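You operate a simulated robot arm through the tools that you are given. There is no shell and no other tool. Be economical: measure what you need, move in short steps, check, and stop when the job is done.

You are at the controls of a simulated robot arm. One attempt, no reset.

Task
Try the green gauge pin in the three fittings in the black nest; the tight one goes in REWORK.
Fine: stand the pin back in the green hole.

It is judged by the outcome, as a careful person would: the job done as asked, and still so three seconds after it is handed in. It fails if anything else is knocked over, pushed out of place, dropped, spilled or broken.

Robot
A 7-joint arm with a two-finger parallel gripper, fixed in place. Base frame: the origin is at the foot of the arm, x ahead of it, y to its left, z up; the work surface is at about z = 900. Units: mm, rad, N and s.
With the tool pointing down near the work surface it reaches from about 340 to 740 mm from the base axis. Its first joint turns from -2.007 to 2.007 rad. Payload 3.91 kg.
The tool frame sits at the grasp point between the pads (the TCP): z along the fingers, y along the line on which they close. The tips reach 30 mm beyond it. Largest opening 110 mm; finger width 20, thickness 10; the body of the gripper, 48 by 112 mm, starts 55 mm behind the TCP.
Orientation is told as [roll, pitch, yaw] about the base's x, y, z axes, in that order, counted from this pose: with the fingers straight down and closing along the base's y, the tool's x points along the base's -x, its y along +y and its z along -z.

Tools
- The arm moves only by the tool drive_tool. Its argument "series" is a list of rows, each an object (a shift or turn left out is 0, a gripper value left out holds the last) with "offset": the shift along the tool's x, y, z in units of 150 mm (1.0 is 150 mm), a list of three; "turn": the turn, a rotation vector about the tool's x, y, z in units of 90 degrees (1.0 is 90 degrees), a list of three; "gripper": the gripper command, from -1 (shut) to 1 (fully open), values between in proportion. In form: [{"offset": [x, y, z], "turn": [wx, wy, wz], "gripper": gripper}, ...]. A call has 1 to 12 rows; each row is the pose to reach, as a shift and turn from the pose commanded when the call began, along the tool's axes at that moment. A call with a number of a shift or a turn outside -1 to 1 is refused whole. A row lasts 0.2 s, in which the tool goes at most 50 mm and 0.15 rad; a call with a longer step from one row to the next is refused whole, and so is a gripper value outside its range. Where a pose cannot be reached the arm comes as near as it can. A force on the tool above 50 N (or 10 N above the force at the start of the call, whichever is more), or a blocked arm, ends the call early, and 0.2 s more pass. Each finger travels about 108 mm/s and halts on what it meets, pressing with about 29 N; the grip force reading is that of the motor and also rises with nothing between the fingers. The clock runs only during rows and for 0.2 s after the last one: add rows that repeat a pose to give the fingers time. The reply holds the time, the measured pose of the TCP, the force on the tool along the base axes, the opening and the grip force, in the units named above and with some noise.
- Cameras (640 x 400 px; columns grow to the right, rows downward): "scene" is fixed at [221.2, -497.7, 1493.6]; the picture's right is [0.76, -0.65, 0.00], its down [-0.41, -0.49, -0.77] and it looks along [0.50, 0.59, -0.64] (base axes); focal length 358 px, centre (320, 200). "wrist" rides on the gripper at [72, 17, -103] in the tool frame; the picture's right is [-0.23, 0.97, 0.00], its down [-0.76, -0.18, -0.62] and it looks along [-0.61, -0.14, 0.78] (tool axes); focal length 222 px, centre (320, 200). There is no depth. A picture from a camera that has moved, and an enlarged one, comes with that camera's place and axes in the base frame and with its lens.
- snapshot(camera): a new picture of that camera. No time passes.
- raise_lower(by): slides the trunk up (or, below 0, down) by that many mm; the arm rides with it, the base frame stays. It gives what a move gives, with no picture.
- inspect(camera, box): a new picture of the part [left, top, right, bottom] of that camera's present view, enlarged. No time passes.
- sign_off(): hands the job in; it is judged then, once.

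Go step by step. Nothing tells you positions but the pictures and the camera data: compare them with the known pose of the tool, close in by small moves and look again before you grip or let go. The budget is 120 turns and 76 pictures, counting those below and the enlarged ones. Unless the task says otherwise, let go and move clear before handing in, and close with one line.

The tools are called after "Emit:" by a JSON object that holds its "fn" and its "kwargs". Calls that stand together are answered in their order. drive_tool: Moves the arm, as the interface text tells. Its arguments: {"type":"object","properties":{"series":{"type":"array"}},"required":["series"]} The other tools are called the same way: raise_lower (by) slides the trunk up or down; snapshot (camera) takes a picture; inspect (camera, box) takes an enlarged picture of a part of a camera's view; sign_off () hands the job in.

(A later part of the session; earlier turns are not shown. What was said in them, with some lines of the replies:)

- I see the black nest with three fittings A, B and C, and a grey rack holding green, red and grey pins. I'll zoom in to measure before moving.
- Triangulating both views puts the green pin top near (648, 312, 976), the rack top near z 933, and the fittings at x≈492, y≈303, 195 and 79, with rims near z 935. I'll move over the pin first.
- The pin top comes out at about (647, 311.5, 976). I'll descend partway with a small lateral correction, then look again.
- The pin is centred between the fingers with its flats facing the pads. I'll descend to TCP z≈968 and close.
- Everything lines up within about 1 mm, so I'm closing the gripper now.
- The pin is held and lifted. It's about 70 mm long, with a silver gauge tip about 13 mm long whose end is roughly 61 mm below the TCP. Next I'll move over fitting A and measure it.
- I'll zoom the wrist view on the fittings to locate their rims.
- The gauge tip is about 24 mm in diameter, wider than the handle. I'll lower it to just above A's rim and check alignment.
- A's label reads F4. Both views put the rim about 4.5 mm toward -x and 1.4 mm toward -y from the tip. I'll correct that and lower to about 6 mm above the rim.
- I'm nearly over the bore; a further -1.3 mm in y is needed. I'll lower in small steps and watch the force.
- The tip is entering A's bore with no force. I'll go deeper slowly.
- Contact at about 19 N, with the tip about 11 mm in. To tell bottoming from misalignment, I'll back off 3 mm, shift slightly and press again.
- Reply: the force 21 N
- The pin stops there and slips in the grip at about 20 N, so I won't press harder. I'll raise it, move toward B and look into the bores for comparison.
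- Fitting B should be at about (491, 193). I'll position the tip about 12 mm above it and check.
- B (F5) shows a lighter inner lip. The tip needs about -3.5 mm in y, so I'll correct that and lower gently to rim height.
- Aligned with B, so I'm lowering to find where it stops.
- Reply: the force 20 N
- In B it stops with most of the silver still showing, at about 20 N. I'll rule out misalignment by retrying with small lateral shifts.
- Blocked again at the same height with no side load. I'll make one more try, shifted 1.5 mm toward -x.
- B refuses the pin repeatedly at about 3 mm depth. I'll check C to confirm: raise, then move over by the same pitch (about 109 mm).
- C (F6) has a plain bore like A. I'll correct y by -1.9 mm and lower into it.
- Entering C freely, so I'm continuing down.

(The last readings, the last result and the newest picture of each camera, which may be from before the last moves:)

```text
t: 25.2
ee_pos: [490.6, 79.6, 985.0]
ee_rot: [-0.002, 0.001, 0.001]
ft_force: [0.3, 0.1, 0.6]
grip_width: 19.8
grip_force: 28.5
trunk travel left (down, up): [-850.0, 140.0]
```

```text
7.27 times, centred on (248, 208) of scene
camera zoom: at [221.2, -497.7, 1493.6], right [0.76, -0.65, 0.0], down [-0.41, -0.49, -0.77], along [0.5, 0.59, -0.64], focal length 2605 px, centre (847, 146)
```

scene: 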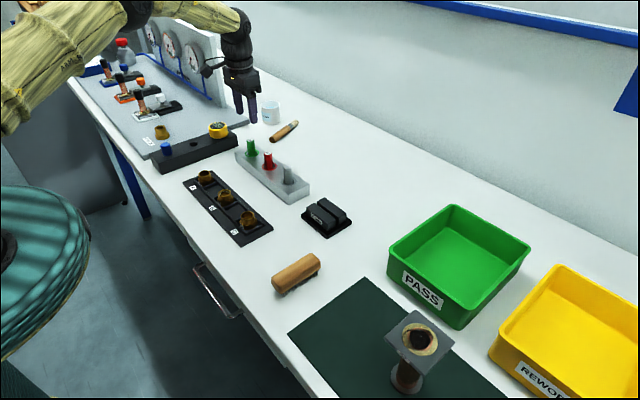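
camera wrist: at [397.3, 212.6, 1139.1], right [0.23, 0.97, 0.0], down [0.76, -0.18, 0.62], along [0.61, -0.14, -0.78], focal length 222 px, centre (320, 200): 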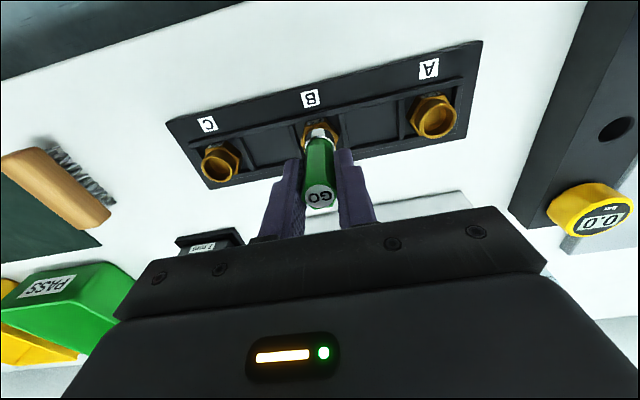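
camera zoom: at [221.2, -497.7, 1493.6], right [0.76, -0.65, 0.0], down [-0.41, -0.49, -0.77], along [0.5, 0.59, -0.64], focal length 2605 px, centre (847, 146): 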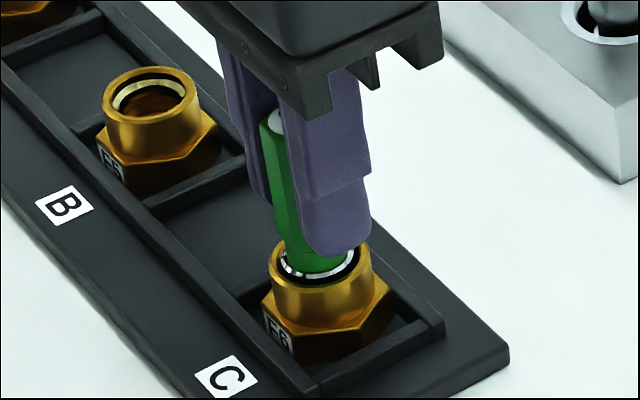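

C accepts the pin freely, A accepts it to full depth and B refuses it, so B (F5) is the tight one. Next the pin goes back to the green hole.

Emit:
{"fn": "drive_tool", "kwargs": {"series": [{"offset": [0, 0, -0.06]}, {"offset": [0, 0, -0.3]}, {"offset": [0, 0, -0.6]}, {"offset": [-0.15, 0.25, -0.6]}, {"offset": [-0.3, 0.5, -0.6]}, {"offset": [-0.45, 0.75, -0.6]}, {"offset": [-0.6, 1.0, -0.6]}, {"offset": [-0.6, 1.0, -0.6]}]}}

Emit:
{"fn": "drive_tool", "kwargs": {"series": [{"offset": [-0.2, 0.25, 0]}, {"offset": [-0.43, 0.45, 0]}, {"offset": [-0.433, 0.54, 0]}, {"offset": [-0.433, 0.54, 0]}, {"offset": [-0.433, 0.54, 0]}]}}

Emit:
{"fn": "inspect", "kwargs": {"camera": "wrist", "box": [240, 70, 400, 190]}}

```text
t: 27.0
ee_pos: [580.7, 230.4, 1073.1]
ee_rot: [-0.002, -0.002, 0.0]
ft_force: [0.4, 0.3, -0.9]
grip_width: 20.3
grip_force: 28.7
trunk travel left (down, up): [-850.0, 140.0]
```

```text
t: 28.2
ee_pos: [645.5, 310.5, 1073.5]
ee_rot: [0.0, 0.0, -0.001]
ft_force: [-0.4, -0.9, -1.4]
grip_width: 20.0
grip_force: 29.1
trunk travel left (down, up): [-850.0, 140.0]
```

```text
3.33 times, centred on (320, 130) of wrist
camera zoom: at [572.4, 329.0, 1175.8], right [0.23, 0.97, 0.0], down [0.76, -0.18, 0.62], along [0.61, -0.14, -0.78], focal length 740 px, centre (320, 433)
```

zoom: 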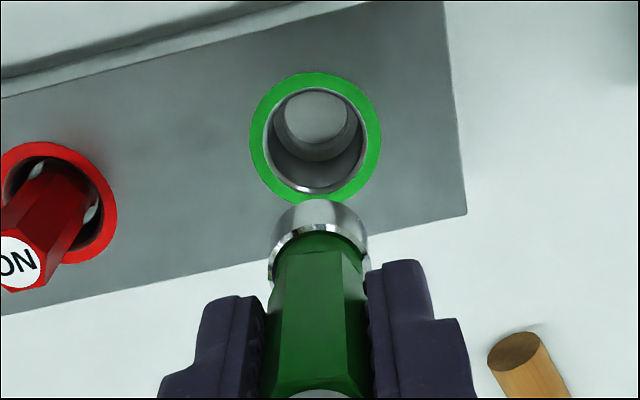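

The green hole is roomy, with about 32 mm at the mouth. I'll lower to just above it and check.

Emit:
{"fn": "drive_tool", "kwargs": {"series": [{"offset": [0, 0, 0.2]}, {"offset": [0, 0, 0.4]}, {"offset": [0, 0, 0.49]}, {"offset": [0, 0, 0.49]}]}}

Emit:
{"fn": "inspect", "kwargs": {"camera": "wrist", "box": [260, 80, 380, 180]}}

Emit:
{"fn": "inspect", "kwargs": {"camera": "scene", "box": [225, 120, 280, 180]}}

```text
t: 29.2
ee_pos: [645.4, 311.9, 999.1]
ee_rot: [-0.001, 0.0, -0.001]
ft_force: [-0.1, 0.5, -0.4]
grip_width: 20.2
grip_force: 29.4
trunk travel left (down, up): [-850.0, 140.0]
```

```text
4.00 times, centred on (320, 130) of wrist
camera zoom: at [572.6, 329.0, 1102.9], right [0.23, 0.97, 0.0], down [0.76, -0.18, 0.62], along [0.61, -0.14, -0.78], focal length 888 px, centre (320, 480)
```

zoom: 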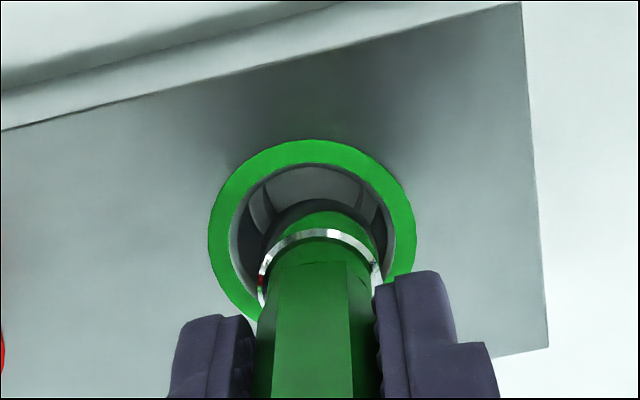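

```text
6.67 times, centred on (252, 150) of scene
camera zoom: at [221.2, -497.7, 1493.6], right [0.76, -0.65, 0.0], down [-0.41, -0.49, -0.77], along [0.5, 0.59, -0.64], focal length 2388 px, centre (770, 533)
```

zoom: 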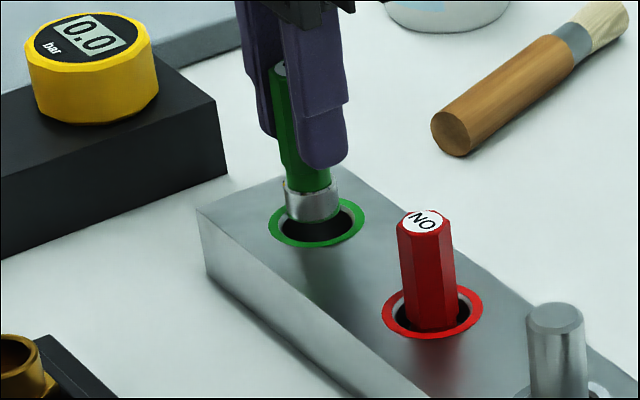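

Aligned. I'm lowering into the hole.

Emit:
{"fn": "drive_tool", "kwargs": {"series": [{"offset": [0, 0, 0.05]}, {"offset": [0, 0, 0.1]}, {"offset": [0, 0, 0.15]}, {"offset": [0, 0, 0.19]}, {"offset": [0, 0, 0.215]}, {"offset": [0, 0, 0.215]}]}}

Emit:
{"fn": "inspect", "kwargs": {"camera": "scene", "box": [225, 120, 280, 180]}}

```text
t: 30.6
ee_pos: [644.8, 311.4, 969.3]
ee_rot: [-0.002, 0.0, 0.002]
ft_force: [-0.6, -0.3, -1.9]
grip_width: 19.8
grip_force: 29.0
trunk travel left (down, up): [-850.0, 140.0]
```

```text
6.67 times, centred on (252, 150) of scene
camera zoom: at [221.2, -497.7, 1493.6], right [0.76, -0.65, 0.0], down [-0.41, -0.49, -0.77], along [0.5, 0.59, -0.64], focal length 2388 px, centre (770, 533)
```

zoom: 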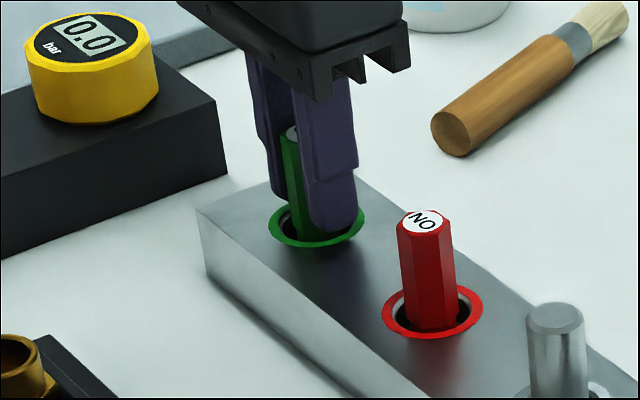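

I'll go 2.5 mm lower, release gently and back straight up.

Emit:
{"fn": "drive_tool", "kwargs": {"series": [{"offset": [0, 0, 0.017]}, {"offset": [0, 0, 0.017]}, {"offset": [0, 0, 0.017], "gripper": -0.5}, {"offset": [0, 0, 0.017], "gripper": -0.2}, {"offset": [0, 0, 0.017], "gripper": 0.0}, {"offset": [0, 0, 0.017]}]}}

Emit:
{"fn": "drive_tool", "kwargs": {"series": [{"offset": [0, 0, -0.1]}, {"offset": [0, 0, -0.35]}, {"offset": [0, 0, -0.6]}, {"offset": [0, 0, -0.8]}, {"offset": [0, 0, -0.8]}]}}

Emit:
{"fn": "inspect", "kwargs": {"camera": "scene", "box": [225, 120, 280, 180]}}

```text
t: 32.0
ee_pos: [645.0, 311.4, 968.3]
ee_rot: [-0.001, 0.001, 0.0]
ft_force: [0.9, -0.2, -0.4]
grip_width: 54.7
grip_force: 0.1
trunk travel left (down, up): [-850.0, 140.0]
```

```text
t: 33.2
ee_pos: [644.9, 313.1, 1085.1]
ee_rot: [0.0, 0.0, 0.001]
ft_force: [-0.2, -0.1, 0.6]
grip_width: 55.1
grip_force: 0.1
trunk travel left (down, up): [-850.0, 140.0]
```

```text
6.67 times, centred on (252, 150) of scene
camera zoom: at [221.2, -497.7, 1493.6], right [0.76, -0.65, 0.0], down [-0.41, -0.49, -0.77], along [0.5, 0.59, -0.64], focal length 2388 px, centre (770, 533)
```

zoom: 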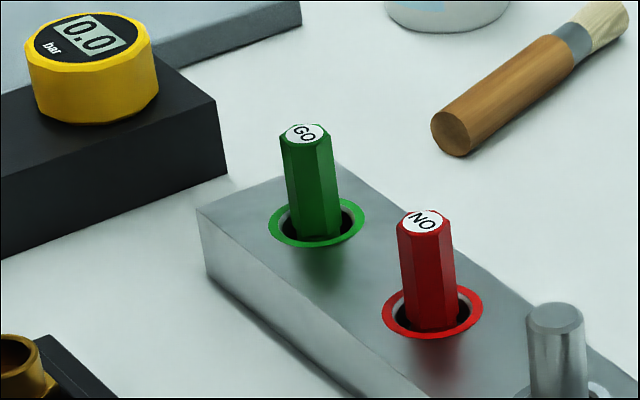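

The green pin is standing in its hole. Now I'll pick up fitting B (F5) by its collar.

Emit:
{"fn": "drive_tool", "kwargs": {"series": [{"offset": [0.2, -0.16, 0]}, {"offset": [0.4, -0.32, 0]}, {"offset": [0.6, -0.48, 0]}, {"offset": [0.8, -0.65, 0]}, {"offset": [1.0, -0.81, 0.1]}, {"offset": [1.0, -0.81, 0.4]}, {"offset": [1.0, -0.81, 0.6]}, {"offset": [1.0, -0.81, 0.6]}]}}

Emit:
{"fn": "inspect", "kwargs": {"camera": "wrist", "box": [220, 80, 420, 220]}}

Emit:
{"fn": "inspect", "kwargs": {"camera": "scene", "box": [195, 150, 255, 210]}}

```text
t: 35.0
ee_pos: [496.9, 190.3, 996.6]
ee_rot: [-0.001, 0.001, 0.0]
ft_force: [0.2, 0.3, 0.1]
grip_width: 55.1
grip_force: 0.1
trunk travel left (down, up): [-850.0, 140.0]
```

```text
2.86 times, centred on (320, 150) of wrist
camera zoom: at [423.5, 207.3, 1098.0], right [0.23, 0.97, 0.0], down [0.76, -0.18, 0.62], along [0.61, -0.14, -0.78], focal length 635 px, centre (320, 343)
```

zoom: 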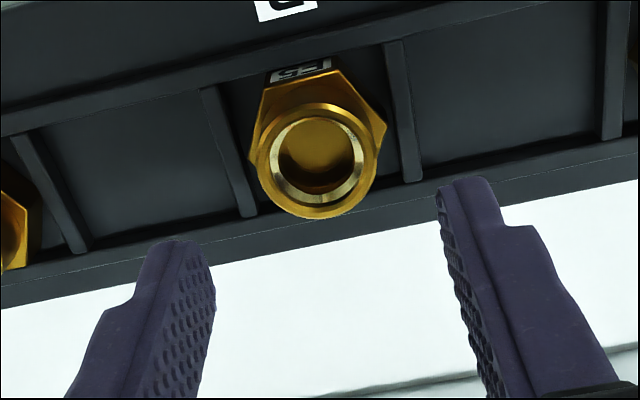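

```text
6.67 times, centred on (225, 180) of scene
camera zoom: at [221.2, -497.7, 1493.6], right [0.76, -0.65, 0.0], down [-0.41, -0.49, -0.77], along [0.5, 0.59, -0.64], focal length 2388 px, centre (953, 333)
```

zoom: 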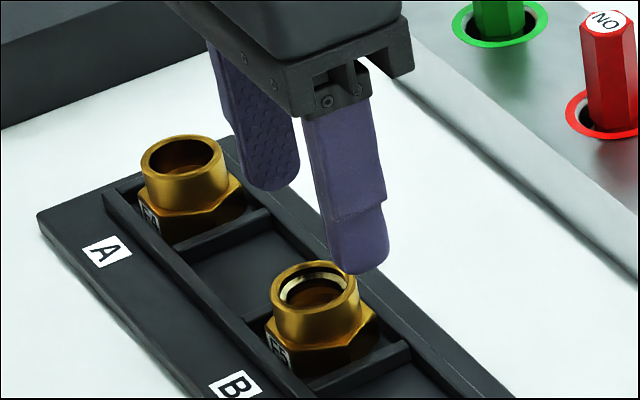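

I'll shift 4.5 mm toward -x and +1 mm in y, then lower so the tips straddle the collar at z≈921.

Emit:
{"fn": "drive_tool", "kwargs": {"series": [{"offset": [0.03, 0.006, 0.05]}, {"offset": [0.03, 0.006, 0.15]}, {"offset": [0.03, 0.006, 0.25]}, {"offset": [0.03, 0.006, 0.3]}, {"offset": [0.03, 0.006, 0.3]}]}}

Emit:
{"fn": "inspect", "kwargs": {"camera": "scene", "box": [195, 150, 255, 210]}}

Emit:
{"fn": "inspect", "kwargs": {"camera": "wrist", "box": [220, 80, 420, 220]}}

```text
t: 36.2
ee_pos: [490.8, 191.5, 952.6]
ee_rot: [-0.001, 0.001, 0.001]
ft_force: [-0.1, -0.2, -0.4]
grip_width: 54.9
grip_force: 0.0
trunk travel left (down, up): [-850.0, 140.0]
```

```text
6.67 times, centred on (225, 180) of scene
camera zoom: at [221.2, -497.7, 1493.6], right [0.76, -0.65, 0.0], down [-0.41, -0.49, -0.77], along [0.5, 0.59, -0.64], focal length 2388 px, centre (953, 333)
```

zoom: 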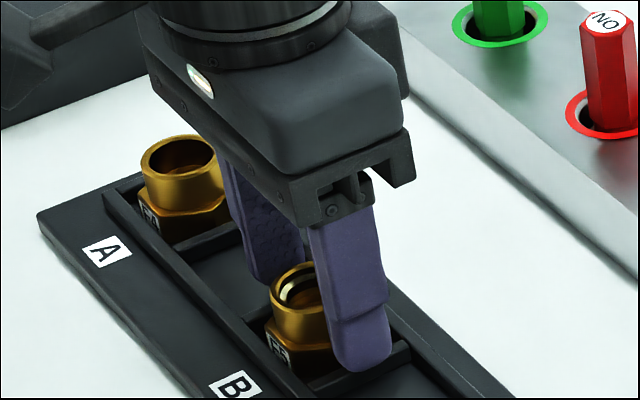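

```text
2.86 times, centred on (320, 150) of wrist
camera zoom: at [417.8, 208.6, 1054.6], right [0.23, 0.97, 0.0], down [0.76, -0.18, 0.62], along [0.61, -0.14, -0.78], focal length 635 px, centre (320, 343)
```

zoom: 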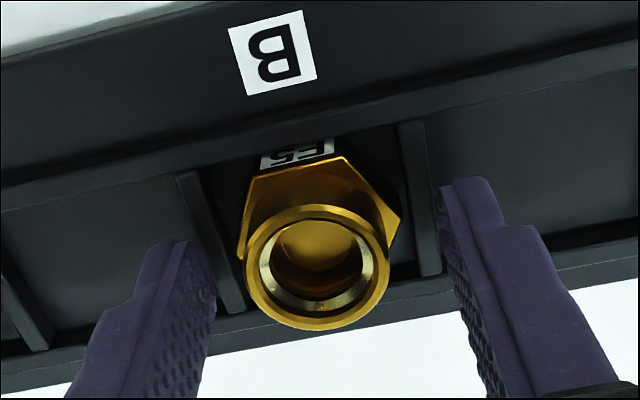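

Good straddle, so I'll close on the collar and lift.

Emit:
{"fn": "drive_tool", "kwargs": {"series": [{"offset": [-0.006, 0, 0], "gripper": -0.2}, {"offset": [-0.006, 0, 0], "gripper": -1}, {"offset": [-0.006, 0, 0]}, {"offset": [-0.006, 0, 0]}]}}

Emit:
{"fn": "drive_tool", "kwargs": {"series": [{"offset": [0, 0, -0.05]}, {"offset": [0, 0, -0.15]}, {"offset": [0, 0, -0.4]}, {"offset": [0, 0, -0.7]}, {"offset": [0, 0, -1.0]}, {"offset": [0, 0, -1.0]}]}}

Emit:
{"fn": "snapshot", "kwargs": {"camera": "scene"}}

```text
t: 37.2
ee_pos: [491.1, 190.5, 952.1]
ee_rot: [0.0, 0.0, 0.002]
ft_force: [-0.4, 0.6, 0.7]
grip_width: 40.4
grip_force: 28.9
trunk travel left (down, up): [-850.0, 140.0]
```

```text
t: 38.6
ee_pos: [493.5, 191.0, 1103.5]
ee_rot: [0.001, 0.001, 0.001]
ft_force: [0.5, 0.3, -0.2]
grip_width: 0.0
grip_force: 28.7
trunk travel left (down, up): [-850.0, 140.0]
```

```text
21 pictures are left
```

scene: 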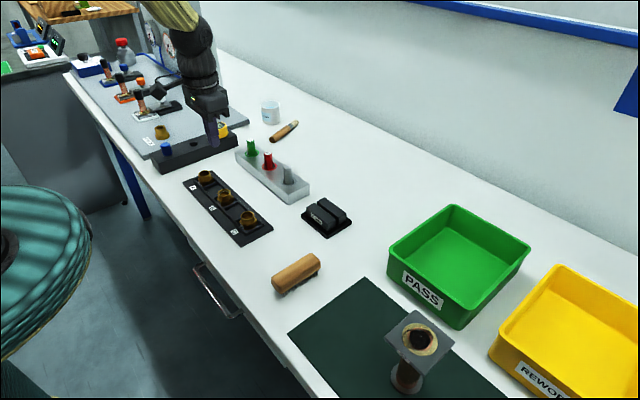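

The grip slipped: 40 mm wide suggests only the very tips caught the hex edge. I'll check that the fitting is undisturbed.

Emit:
{"fn": "inspect", "kwargs": {"camera": "scene", "box": [205, 165, 255, 225]}}

```text
6.67 times, centred on (230, 195) of scene
camera zoom: at [221.2, -497.7, 1493.6], right [0.76, -0.65, 0.0], down [-0.41, -0.49, -0.77], along [0.5, 0.59, -0.64], focal length 2388 px, centre (920, 233)
```

zoom: 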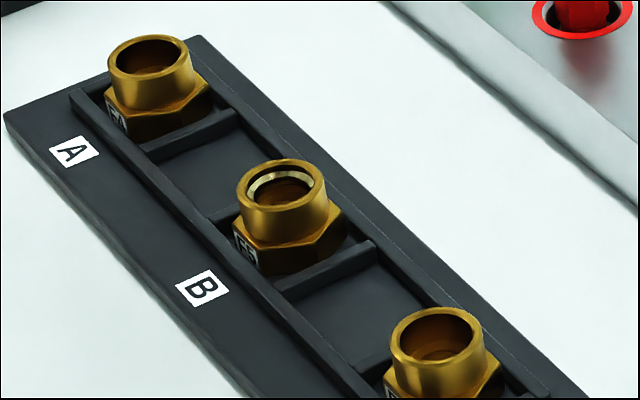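

B is still seated properly. Its hex top is at about z 920 and the collar is about 34 mm across, so this time I'll grip slightly higher (tips at about z 926) on the collar alone.

Emit:
{"fn": "drive_tool", "kwargs": {"series": [{"offset": [0, 0, 0.1], "gripper": 0.0}, {"offset": [0, 0, 0.2]}, {"offset": [0, 0.003, 0.5]}, {"offset": [0, 0.003, 0.8]}, {"offset": [0, 0.003, 0.965]}, {"offset": [0, 0.003, 0.965]}, {"offset": [0, 0.003, 0.965]}]}}

Emit:
{"fn": "drive_tool", "kwargs": {"series": [{"offset": [0, 0, 0], "gripper": -0.2}, {"offset": [0, 0, 0], "gripper": -1}, {"offset": [0, 0, 0]}, {"offset": [0, 0, 0]}]}}

Emit:
{"fn": "inspect", "kwargs": {"camera": "scene", "box": [195, 150, 255, 210]}}

```text
t: 40.2
ee_pos: [493.7, 191.4, 957.4]
ee_rot: [0.001, -0.001, -0.001]
ft_force: [-0.5, 0.2, -0.2]
grip_width: 55.3
grip_force: 0.1
trunk travel left (down, up): [-850.0, 140.0]
```

```text
t: 41.2
ee_pos: [493.4, 191.4, 956.3]
ee_rot: [0.001, 0.001, 0.001]
ft_force: [-0.8, -0.2, -0.3]
grip_width: 29.3
grip_force: 28.5
trunk travel left (down, up): [-850.0, 140.0]
```

```text
6.67 times, centred on (225, 180) of scene
camera zoom: at [221.2, -497.7, 1493.6], right [0.76, -0.65, 0.0], down [-0.41, -0.49, -0.77], along [0.5, 0.59, -0.64], focal length 2388 px, centre (953, 333)
```

zoom: 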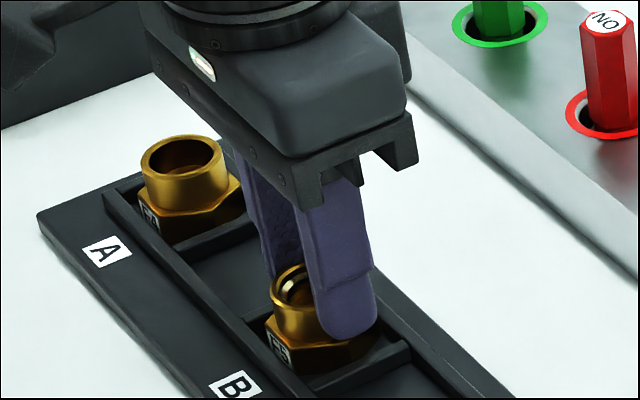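

Now holding at 29 mm on the collar. I'll lift a little and look.

Emit:
{"fn": "drive_tool", "kwargs": {"series": [{"offset": [0, 0, -0.03]}, {"offset": [0, 0, -0.08]}, {"offset": [0, 0, -0.15]}, {"offset": [0, 0, -0.15]}]}}

Emit:
{"fn": "inspect", "kwargs": {"camera": "scene", "box": [195, 135, 255, 210]}}

```text
t: 42.2
ee_pos: [493.1, 192.0, 980.8]
ee_rot: [-0.001, -0.001, 0.001]
ft_force: [-0.5, 0.8, -1.2]
grip_width: 29.1
grip_force: 29.1
trunk travel left (down, up): [-850.0, 140.0]
```

```text
5.33 times, centred on (225, 172) of scene
camera zoom: at [221.2, -497.7, 1493.6], right [0.76, -0.65, 0.0], down [-0.41, -0.49, -0.77], along [0.5, 0.59, -0.64], focal length 1910 px, centre (827, 347)
```

zoom: 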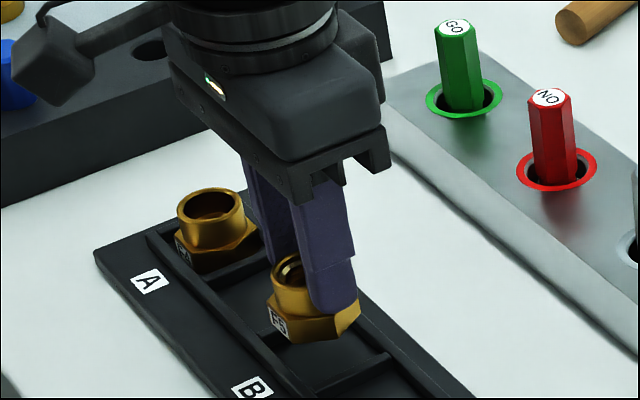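

B is lifted and held level. I'll raise it well clear and swing toward REWORK, which I place at x≈637–848, y≈-452 to -630, rim z≈967.

Emit:
{"fn": "drive_tool", "kwargs": {"series": [{"offset": [0, 0, -0.25]}, {"offset": [0, 0, -0.55]}, {"offset": [0, 0, -0.85]}, {"offset": [0, 0, -1.0]}, {"offset": [0, -0.2, -1.0]}, {"offset": [0, -0.45, -1.0]}, {"offset": [0, -0.7, -1.0]}, {"offset": [0, -0.95, -1.0]}, {"offset": [0, -0.95, -1.0]}]}}

Emit:
{"fn": "drive_tool", "kwargs": {"series": [{"offset": [0, -0.2, -0.25]}, {"offset": [0, -0.45, -0.4]}, {"offset": [0, -0.7, -0.4], "turn": [0, 0, 0.09]}, {"offset": [0, -0.95, -0.4], "turn": [0, 0, 0.18]}, {"offset": [0, -0.95, -0.4], "turn": [0, 0, 0.27]}, {"offset": [0, -0.95, -0.4], "turn": [0, 0, 0.36]}, {"offset": [0, -0.95, -0.4], "turn": [0, 0, 0.4]}, {"offset": [0, -0.95, -0.4], "turn": [0, 0, 0.4]}]}}

Emit:
{"fn": "snapshot", "kwargs": {"camera": "scene"}}

```text
t: 44.2
ee_pos: [493.0, 48.1, 1130.4]
ee_rot: [-0.001, 0.0, 0.003]
ft_force: [0.2, 0.1, -1.6]
grip_width: 29.0
grip_force: 29.1
trunk travel left (down, up): [-850.0, 140.0]
```

```text
t: 46.0
ee_pos: [492.0, -94.2, 1188.6]
ee_rot: [0.001, -0.001, -0.629]
ft_force: [-0.1, 0.6, -2.0]
grip_width: 29.1
grip_force: 29.5
trunk travel left (down, up): [-850.0, 140.0]
```

```text
17 pictures are left
```

scene: 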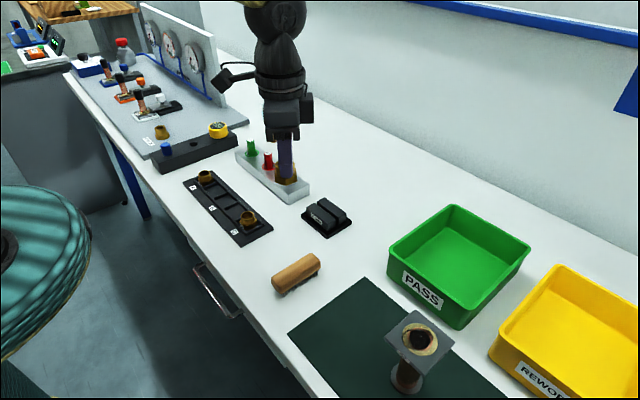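

The fitting is still held. Continuing toward the bin at a safe height.

Emit:
{"fn": "drive_tool", "kwargs": {"series": [{"offset": [-0.2, -0.17, 0]}, {"offset": [-0.4, -0.34, 0]}, {"offset": [-0.6, -0.51, 0]}, {"offset": [-0.823, -0.703, 0]}, {"offset": [-0.823, -0.703, 0]}]}}

Emit:
{"fn": "drive_tool", "kwargs": {"series": [{"offset": [-0.2, -0.17, 0]}, {"offset": [-0.4, -0.34, 0]}, {"offset": [-0.6, -0.51, 0]}, {"offset": [-0.823, -0.703, 0]}, {"offset": [-0.823, -0.703, 0]}]}}

```text
t: 47.2
ee_pos: [531.9, -251.6, 1189.1]
ee_rot: [0.001, -0.001, -0.628]
ft_force: [-0.5, 0.5, -1.9]
grip_width: 29.0
grip_force: 29.0
trunk travel left (down, up): [-850.0, 140.0]
```

```text
t: 48.4
ee_pos: [567.6, -410.3, 1186.8]
ee_rot: [0.0, -0.001, -0.628]
ft_force: [-0.6, 0.6, -0.3]
grip_width: 29.3
grip_force: 28.8
trunk travel left (down, up): [-850.0, 140.0]
```

Radius is 700 mm here. I'll test how far it extends radially with the tool still vertical.

Emit:
{"fn": "drive_tool", "kwargs": {"series": [{"offset": [-0.25, 0, 0]}, {"offset": [-0.5, 0, 0]}, {"offset": [-0.75, 0, 0]}, {"offset": [-0.93, 0, 0]}, {"offset": [-0.93, 0, 0]}]}}

```text
t: 49.6
ee_pos: [605.2, -427.7, 1186.9]
ee_rot: [0.001, 0.002, -0.628]
ft_force: [0.1, 0.6, -1.6]
grip_width: 29.3
grip_force: 29.3
out of reach, approached as far as the arm can: row 2, 3, 4, 5
trunk travel left (down, up): [-850.0, 140.0]
```

Vertical reach tops out at about 741 mm, so I'll tilt the fingers outward by 45° to gain reach.

Emit:
{"fn": "drive_tool", "kwargs": {"series": [{"turn": [0, -0.085, 0]}, {"turn": [0, -0.17, 0]}, {"turn": [0, -0.255, 0]}, {"turn": [0, -0.34, 0]}, {"turn": [0, -0.425, 0]}, {"turn": [0, -0.5, 0]}, {"turn": [0, -0.5, 0]}, {"turn": [0, -0.5, 0]}]}}

Emit:
{"fn": "snapshot", "kwargs": {"camera": "scene"}}

```text
t: 51.4
ee_pos: [605.1, -429.0, 1191.8]
ee_rot: [0.001, -0.785, -0.629]
ft_force: [-0.1, 0.3, -1.5]
grip_width: 29.3
grip_force: 29.2
trunk travel left (down, up): [-850.0, 140.0]
```

```text
16 pictures are left
```

scene: 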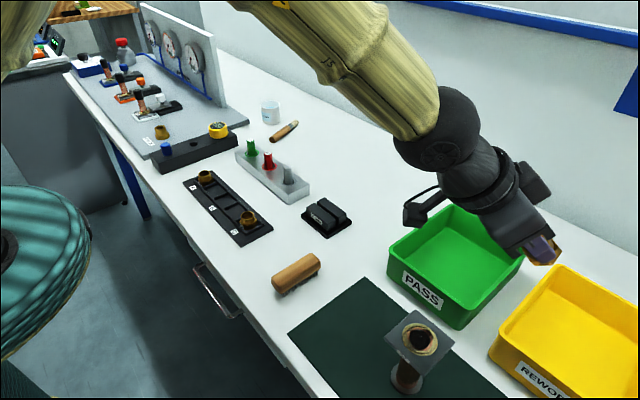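

The tilt held, so now I'll extend outward 100 mm at this height over the bin.

Emit:
{"fn": "drive_tool", "kwargs": {"series": [{"offset": [-0.15, -0.02, 0.15]}, {"offset": [-0.3, -0.04, 0.3]}, {"offset": [-0.471, -0.053, 0.471]}, {"offset": [-0.471, -0.053, 0.471]}, {"offset": [-0.471, -0.053, 0.471]}]}}

Emit:
{"fn": "snapshot", "kwargs": {"camera": "scene"}}

Emit:
{"fn": "snapshot", "kwargs": {"camera": "wrist"}}

```text
t: 52.6
ee_pos: [682.5, -492.3, 1189.9]
ee_rot: [0.001, -0.784, -0.628]
ft_force: [0.0, 0.1, -1.6]
grip_width: 29.3
grip_force: 28.6
trunk travel left (down, up): [-850.0, 140.0]
```

```text
15 pictures are left
```

scene: 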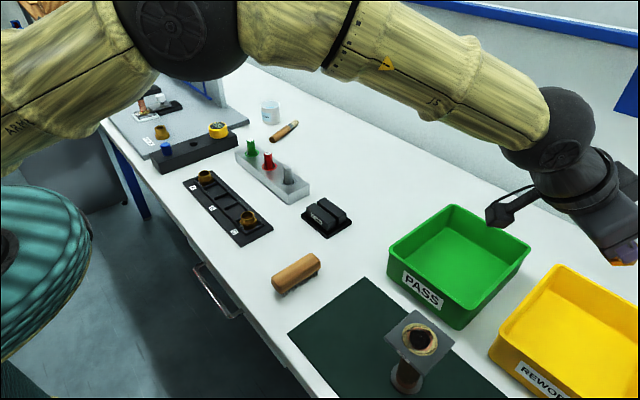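

```text
14 pictures are left
camera wrist: at [591.0, -405.4, 1211.4], right [0.7, 0.69, 0.16], down [-0.02, -0.2, 0.98], along [0.71, -0.69, -0.13], focal length 222 px, centre (320, 200)
```

wrist: 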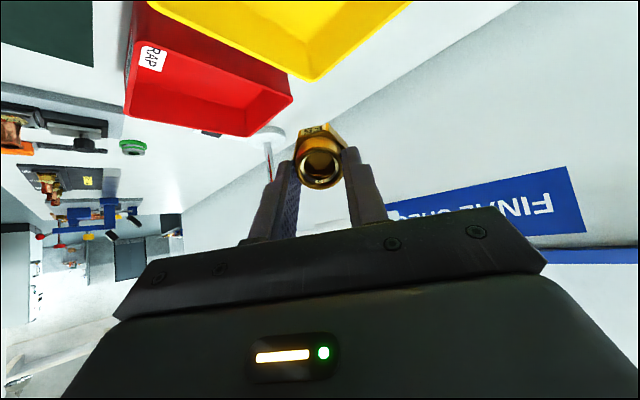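

Over the bin. I'll descend straight down 140 mm, keeping above the rim.

Emit:
{"fn": "drive_tool", "kwargs": {"series": [{"offset": [0.16, 0, 0.16]}, {"offset": [0.33, 0, 0.33]}, {"offset": [0.5, 0, 0.5]}, {"offset": [0.66, 0, 0.66]}, {"offset": [0.66, 0, 0.66]}, {"offset": [0.66, 0, 0.66]}]}}

Emit:
{"fn": "inspect", "kwargs": {"camera": "scene", "box": [440, 180, 640, 400]}}

Emit:
{"fn": "snapshot", "kwargs": {"camera": "wrist"}}

```text
t: 54.0
ee_pos: [680.1, -495.4, 1051.8]
ee_rot: [-0.001, -0.785, -0.63]
ft_force: [-0.4, 0.7, -1.6]
grip_width: 29.2
grip_force: 28.7
trunk travel left (down, up): [-850.0, 140.0]
```

```text
1.82 times, centred on (540, 290) of scene
camera zoom: at [221.2, -497.7, 1493.6], right [0.76, -0.65, 0.0], down [-0.41, -0.49, -0.77], along [0.5, 0.59, -0.64], focal length 651 px, centre (-80, 36)
```

zoom: 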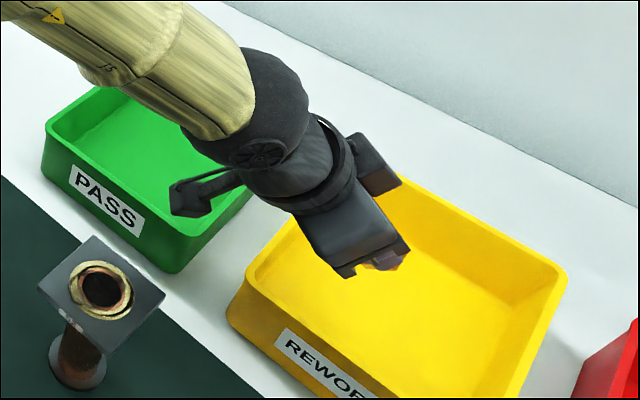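

```text
12 pictures are left
camera wrist: at [589.1, -407.1, 1072.6], right [0.7, 0.69, 0.16], down [-0.02, -0.2, 0.98], along [0.71, -0.69, -0.12], focal length 222 px, centre (320, 200)
```

wrist: 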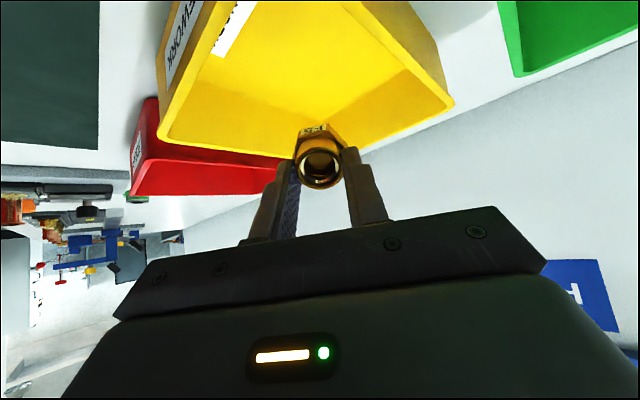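

Clear of everything around it. I'll lower another 80 mm so the fitting nearly meets the bin floor.

Emit:
{"fn": "drive_tool", "kwargs": {"series": [{"offset": [0.1, 0, 0.1]}, {"offset": [0.2, 0, 0.2]}, {"offset": [0.3, 0, 0.3]}, {"offset": [0.35, 0, 0.35]}, {"offset": [0.385, 0, 0.385]}, {"offset": [0.385, 0, 0.385]}]}}

Emit:
{"fn": "inspect", "kwargs": {"camera": "scene", "box": [440, 180, 640, 400]}}

Emit:
{"fn": "snapshot", "kwargs": {"camera": "wrist"}}

```text
t: 55.4
ee_pos: [680.8, -493.9, 970.5]
ee_rot: [0.0, -0.787, -0.628]
ft_force: [-0.2, 0.0, -2.3]
grip_width: 29.1
grip_force: 28.4
trunk travel left (down, up): [-850.0, 140.0]
```

```text
1.82 times, centred on (540, 290) of scene
camera zoom: at [221.2, -497.7, 1493.6], right [0.76, -0.65, 0.0], down [-0.41, -0.49, -0.77], along [0.5, 0.59, -0.64], focal length 651 px, centre (-80, 36)
```

zoom: 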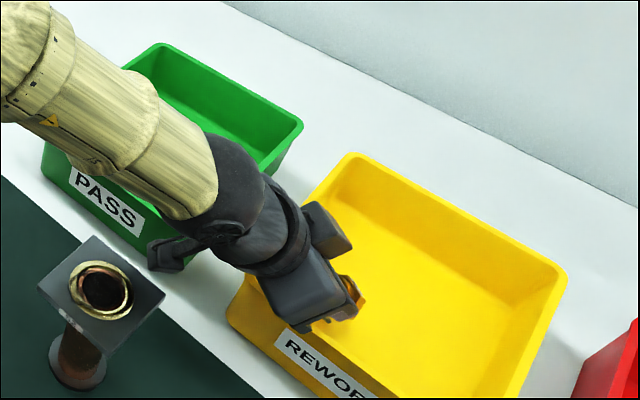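

```text
10 pictures are left
camera wrist: at [590.2, -406.9, 991.1], right [0.7, 0.69, 0.16], down [-0.03, -0.2, 0.98], along [0.71, -0.69, -0.12], focal length 222 px, centre (320, 200)
```

wrist: 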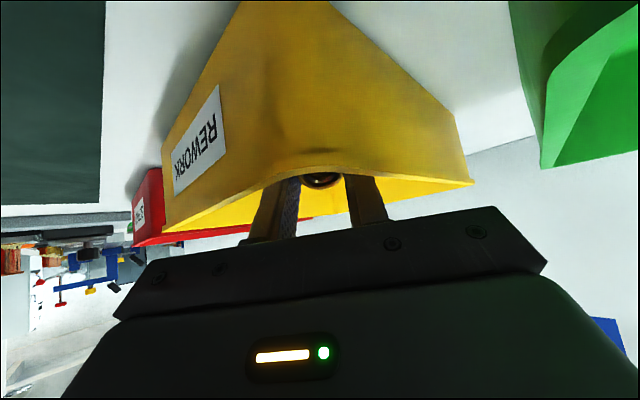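

The fitting is inside the bin just above the floor. I'll open partway to release, then retreat straight up.

Emit:
{"fn": "drive_tool", "kwargs": {"series": [{"offset": [0.012, 0, 0.012]}, {"offset": [0.012, 0, 0.012], "gripper": -0.35}, {"offset": [0.012, 0, 0.012], "gripper": -0.1}, {"offset": [0.012, 0, 0.012]}, {"offset": [0.012, 0, 0.012]}]}}

Emit:
{"fn": "drive_tool", "kwargs": {"series": [{"offset": [-0.1, 0, -0.1]}, {"offset": [-0.25, 0, -0.25]}, {"offset": [-0.4, 0, -0.4]}, {"offset": [-0.55, 0, -0.55]}, {"offset": [-0.7, 0, -0.7]}, {"offset": [-0.85, 0, -0.85]}, {"offset": [-0.95, 0, -0.95]}, {"offset": [-0.95, 0, -0.95]}]}}

Emit:
{"fn": "snapshot", "kwargs": {"camera": "scene"}}

```text
t: 56.6
ee_pos: [681.5, -494.1, 967.7]
ee_rot: [-0.001, -0.785, -0.629]
ft_force: [0.5, -2.4, 1.5]
grip_width: 49.2
grip_force: 0.1
trunk travel left (down, up): [-850.0, 140.0]
```

```text
t: 58.4
ee_pos: [683.0, -493.6, 1170.2]
ee_rot: [0.0, -0.787, -0.629]
ft_force: [0.0, -0.4, 0.3]
grip_width: 49.4
grip_force: 0.0
trunk travel left (down, up): [-850.0, 140.0]
```

```text
9 pictures are left
```

scene: 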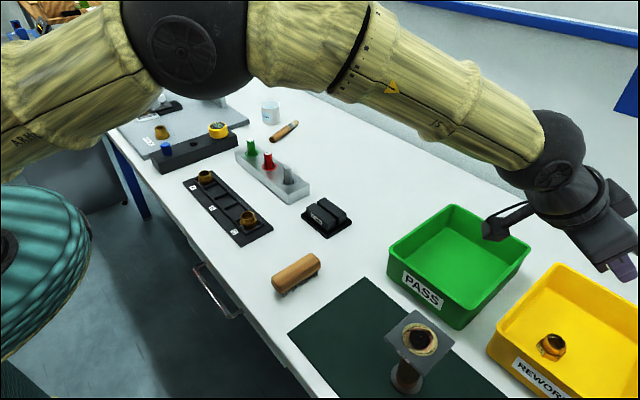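

The fitting is resting in REWORK. I'll check that the bin and rack are undisturbed.

Emit:
{"fn": "inspect", "kwargs": {"camera": "scene", "box": [380, 180, 640, 400]}}

Emit:
{"fn": "inspect", "kwargs": {"camera": "scene", "box": [140, 100, 360, 250]}}

```text
1.82 times, centred on (510, 290) of scene
camera zoom: at [221.2, -497.7, 1493.6], right [0.76, -0.65, 0.0], down [-0.41, -0.49, -0.77], along [0.5, 0.59, -0.64], focal length 651 px, centre (-26, 36)
```

zoom: 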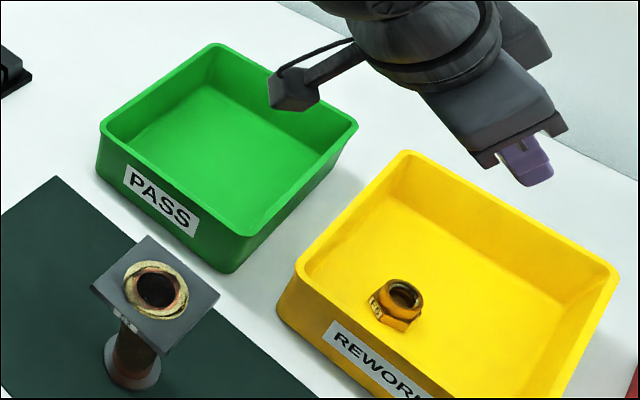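

```text
2.67 times, centred on (250, 175) of scene
camera zoom: at [221.2, -497.7, 1493.6], right [0.76, -0.65, 0.0], down [-0.41, -0.49, -0.77], along [0.5, 0.59, -0.64], focal length 955 px, centre (507, 267)
```

zoom: 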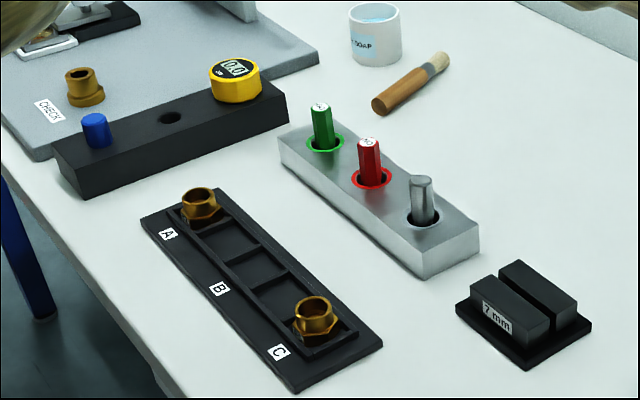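

B (F5) is lying in REWORK, the green pin stands in its own hole, and A and C are still in the nest. The fingers nudged the REWORK bin a few millimetres when they opened. It's upright, in its place and clear of the other bins, so I'm leaving it and handing in.

Emit:
{"fn": "sign_off", "kwargs": {}}

```text
The job is handed in.
```

I handed the job in: B (F5) was the tight fitting and is now in REWORK. A and C took the pin and stay in the nest, the green pin stands in the green hole, and the REWORK bin got nudged by an estimated 8 mm as the gripper opened.
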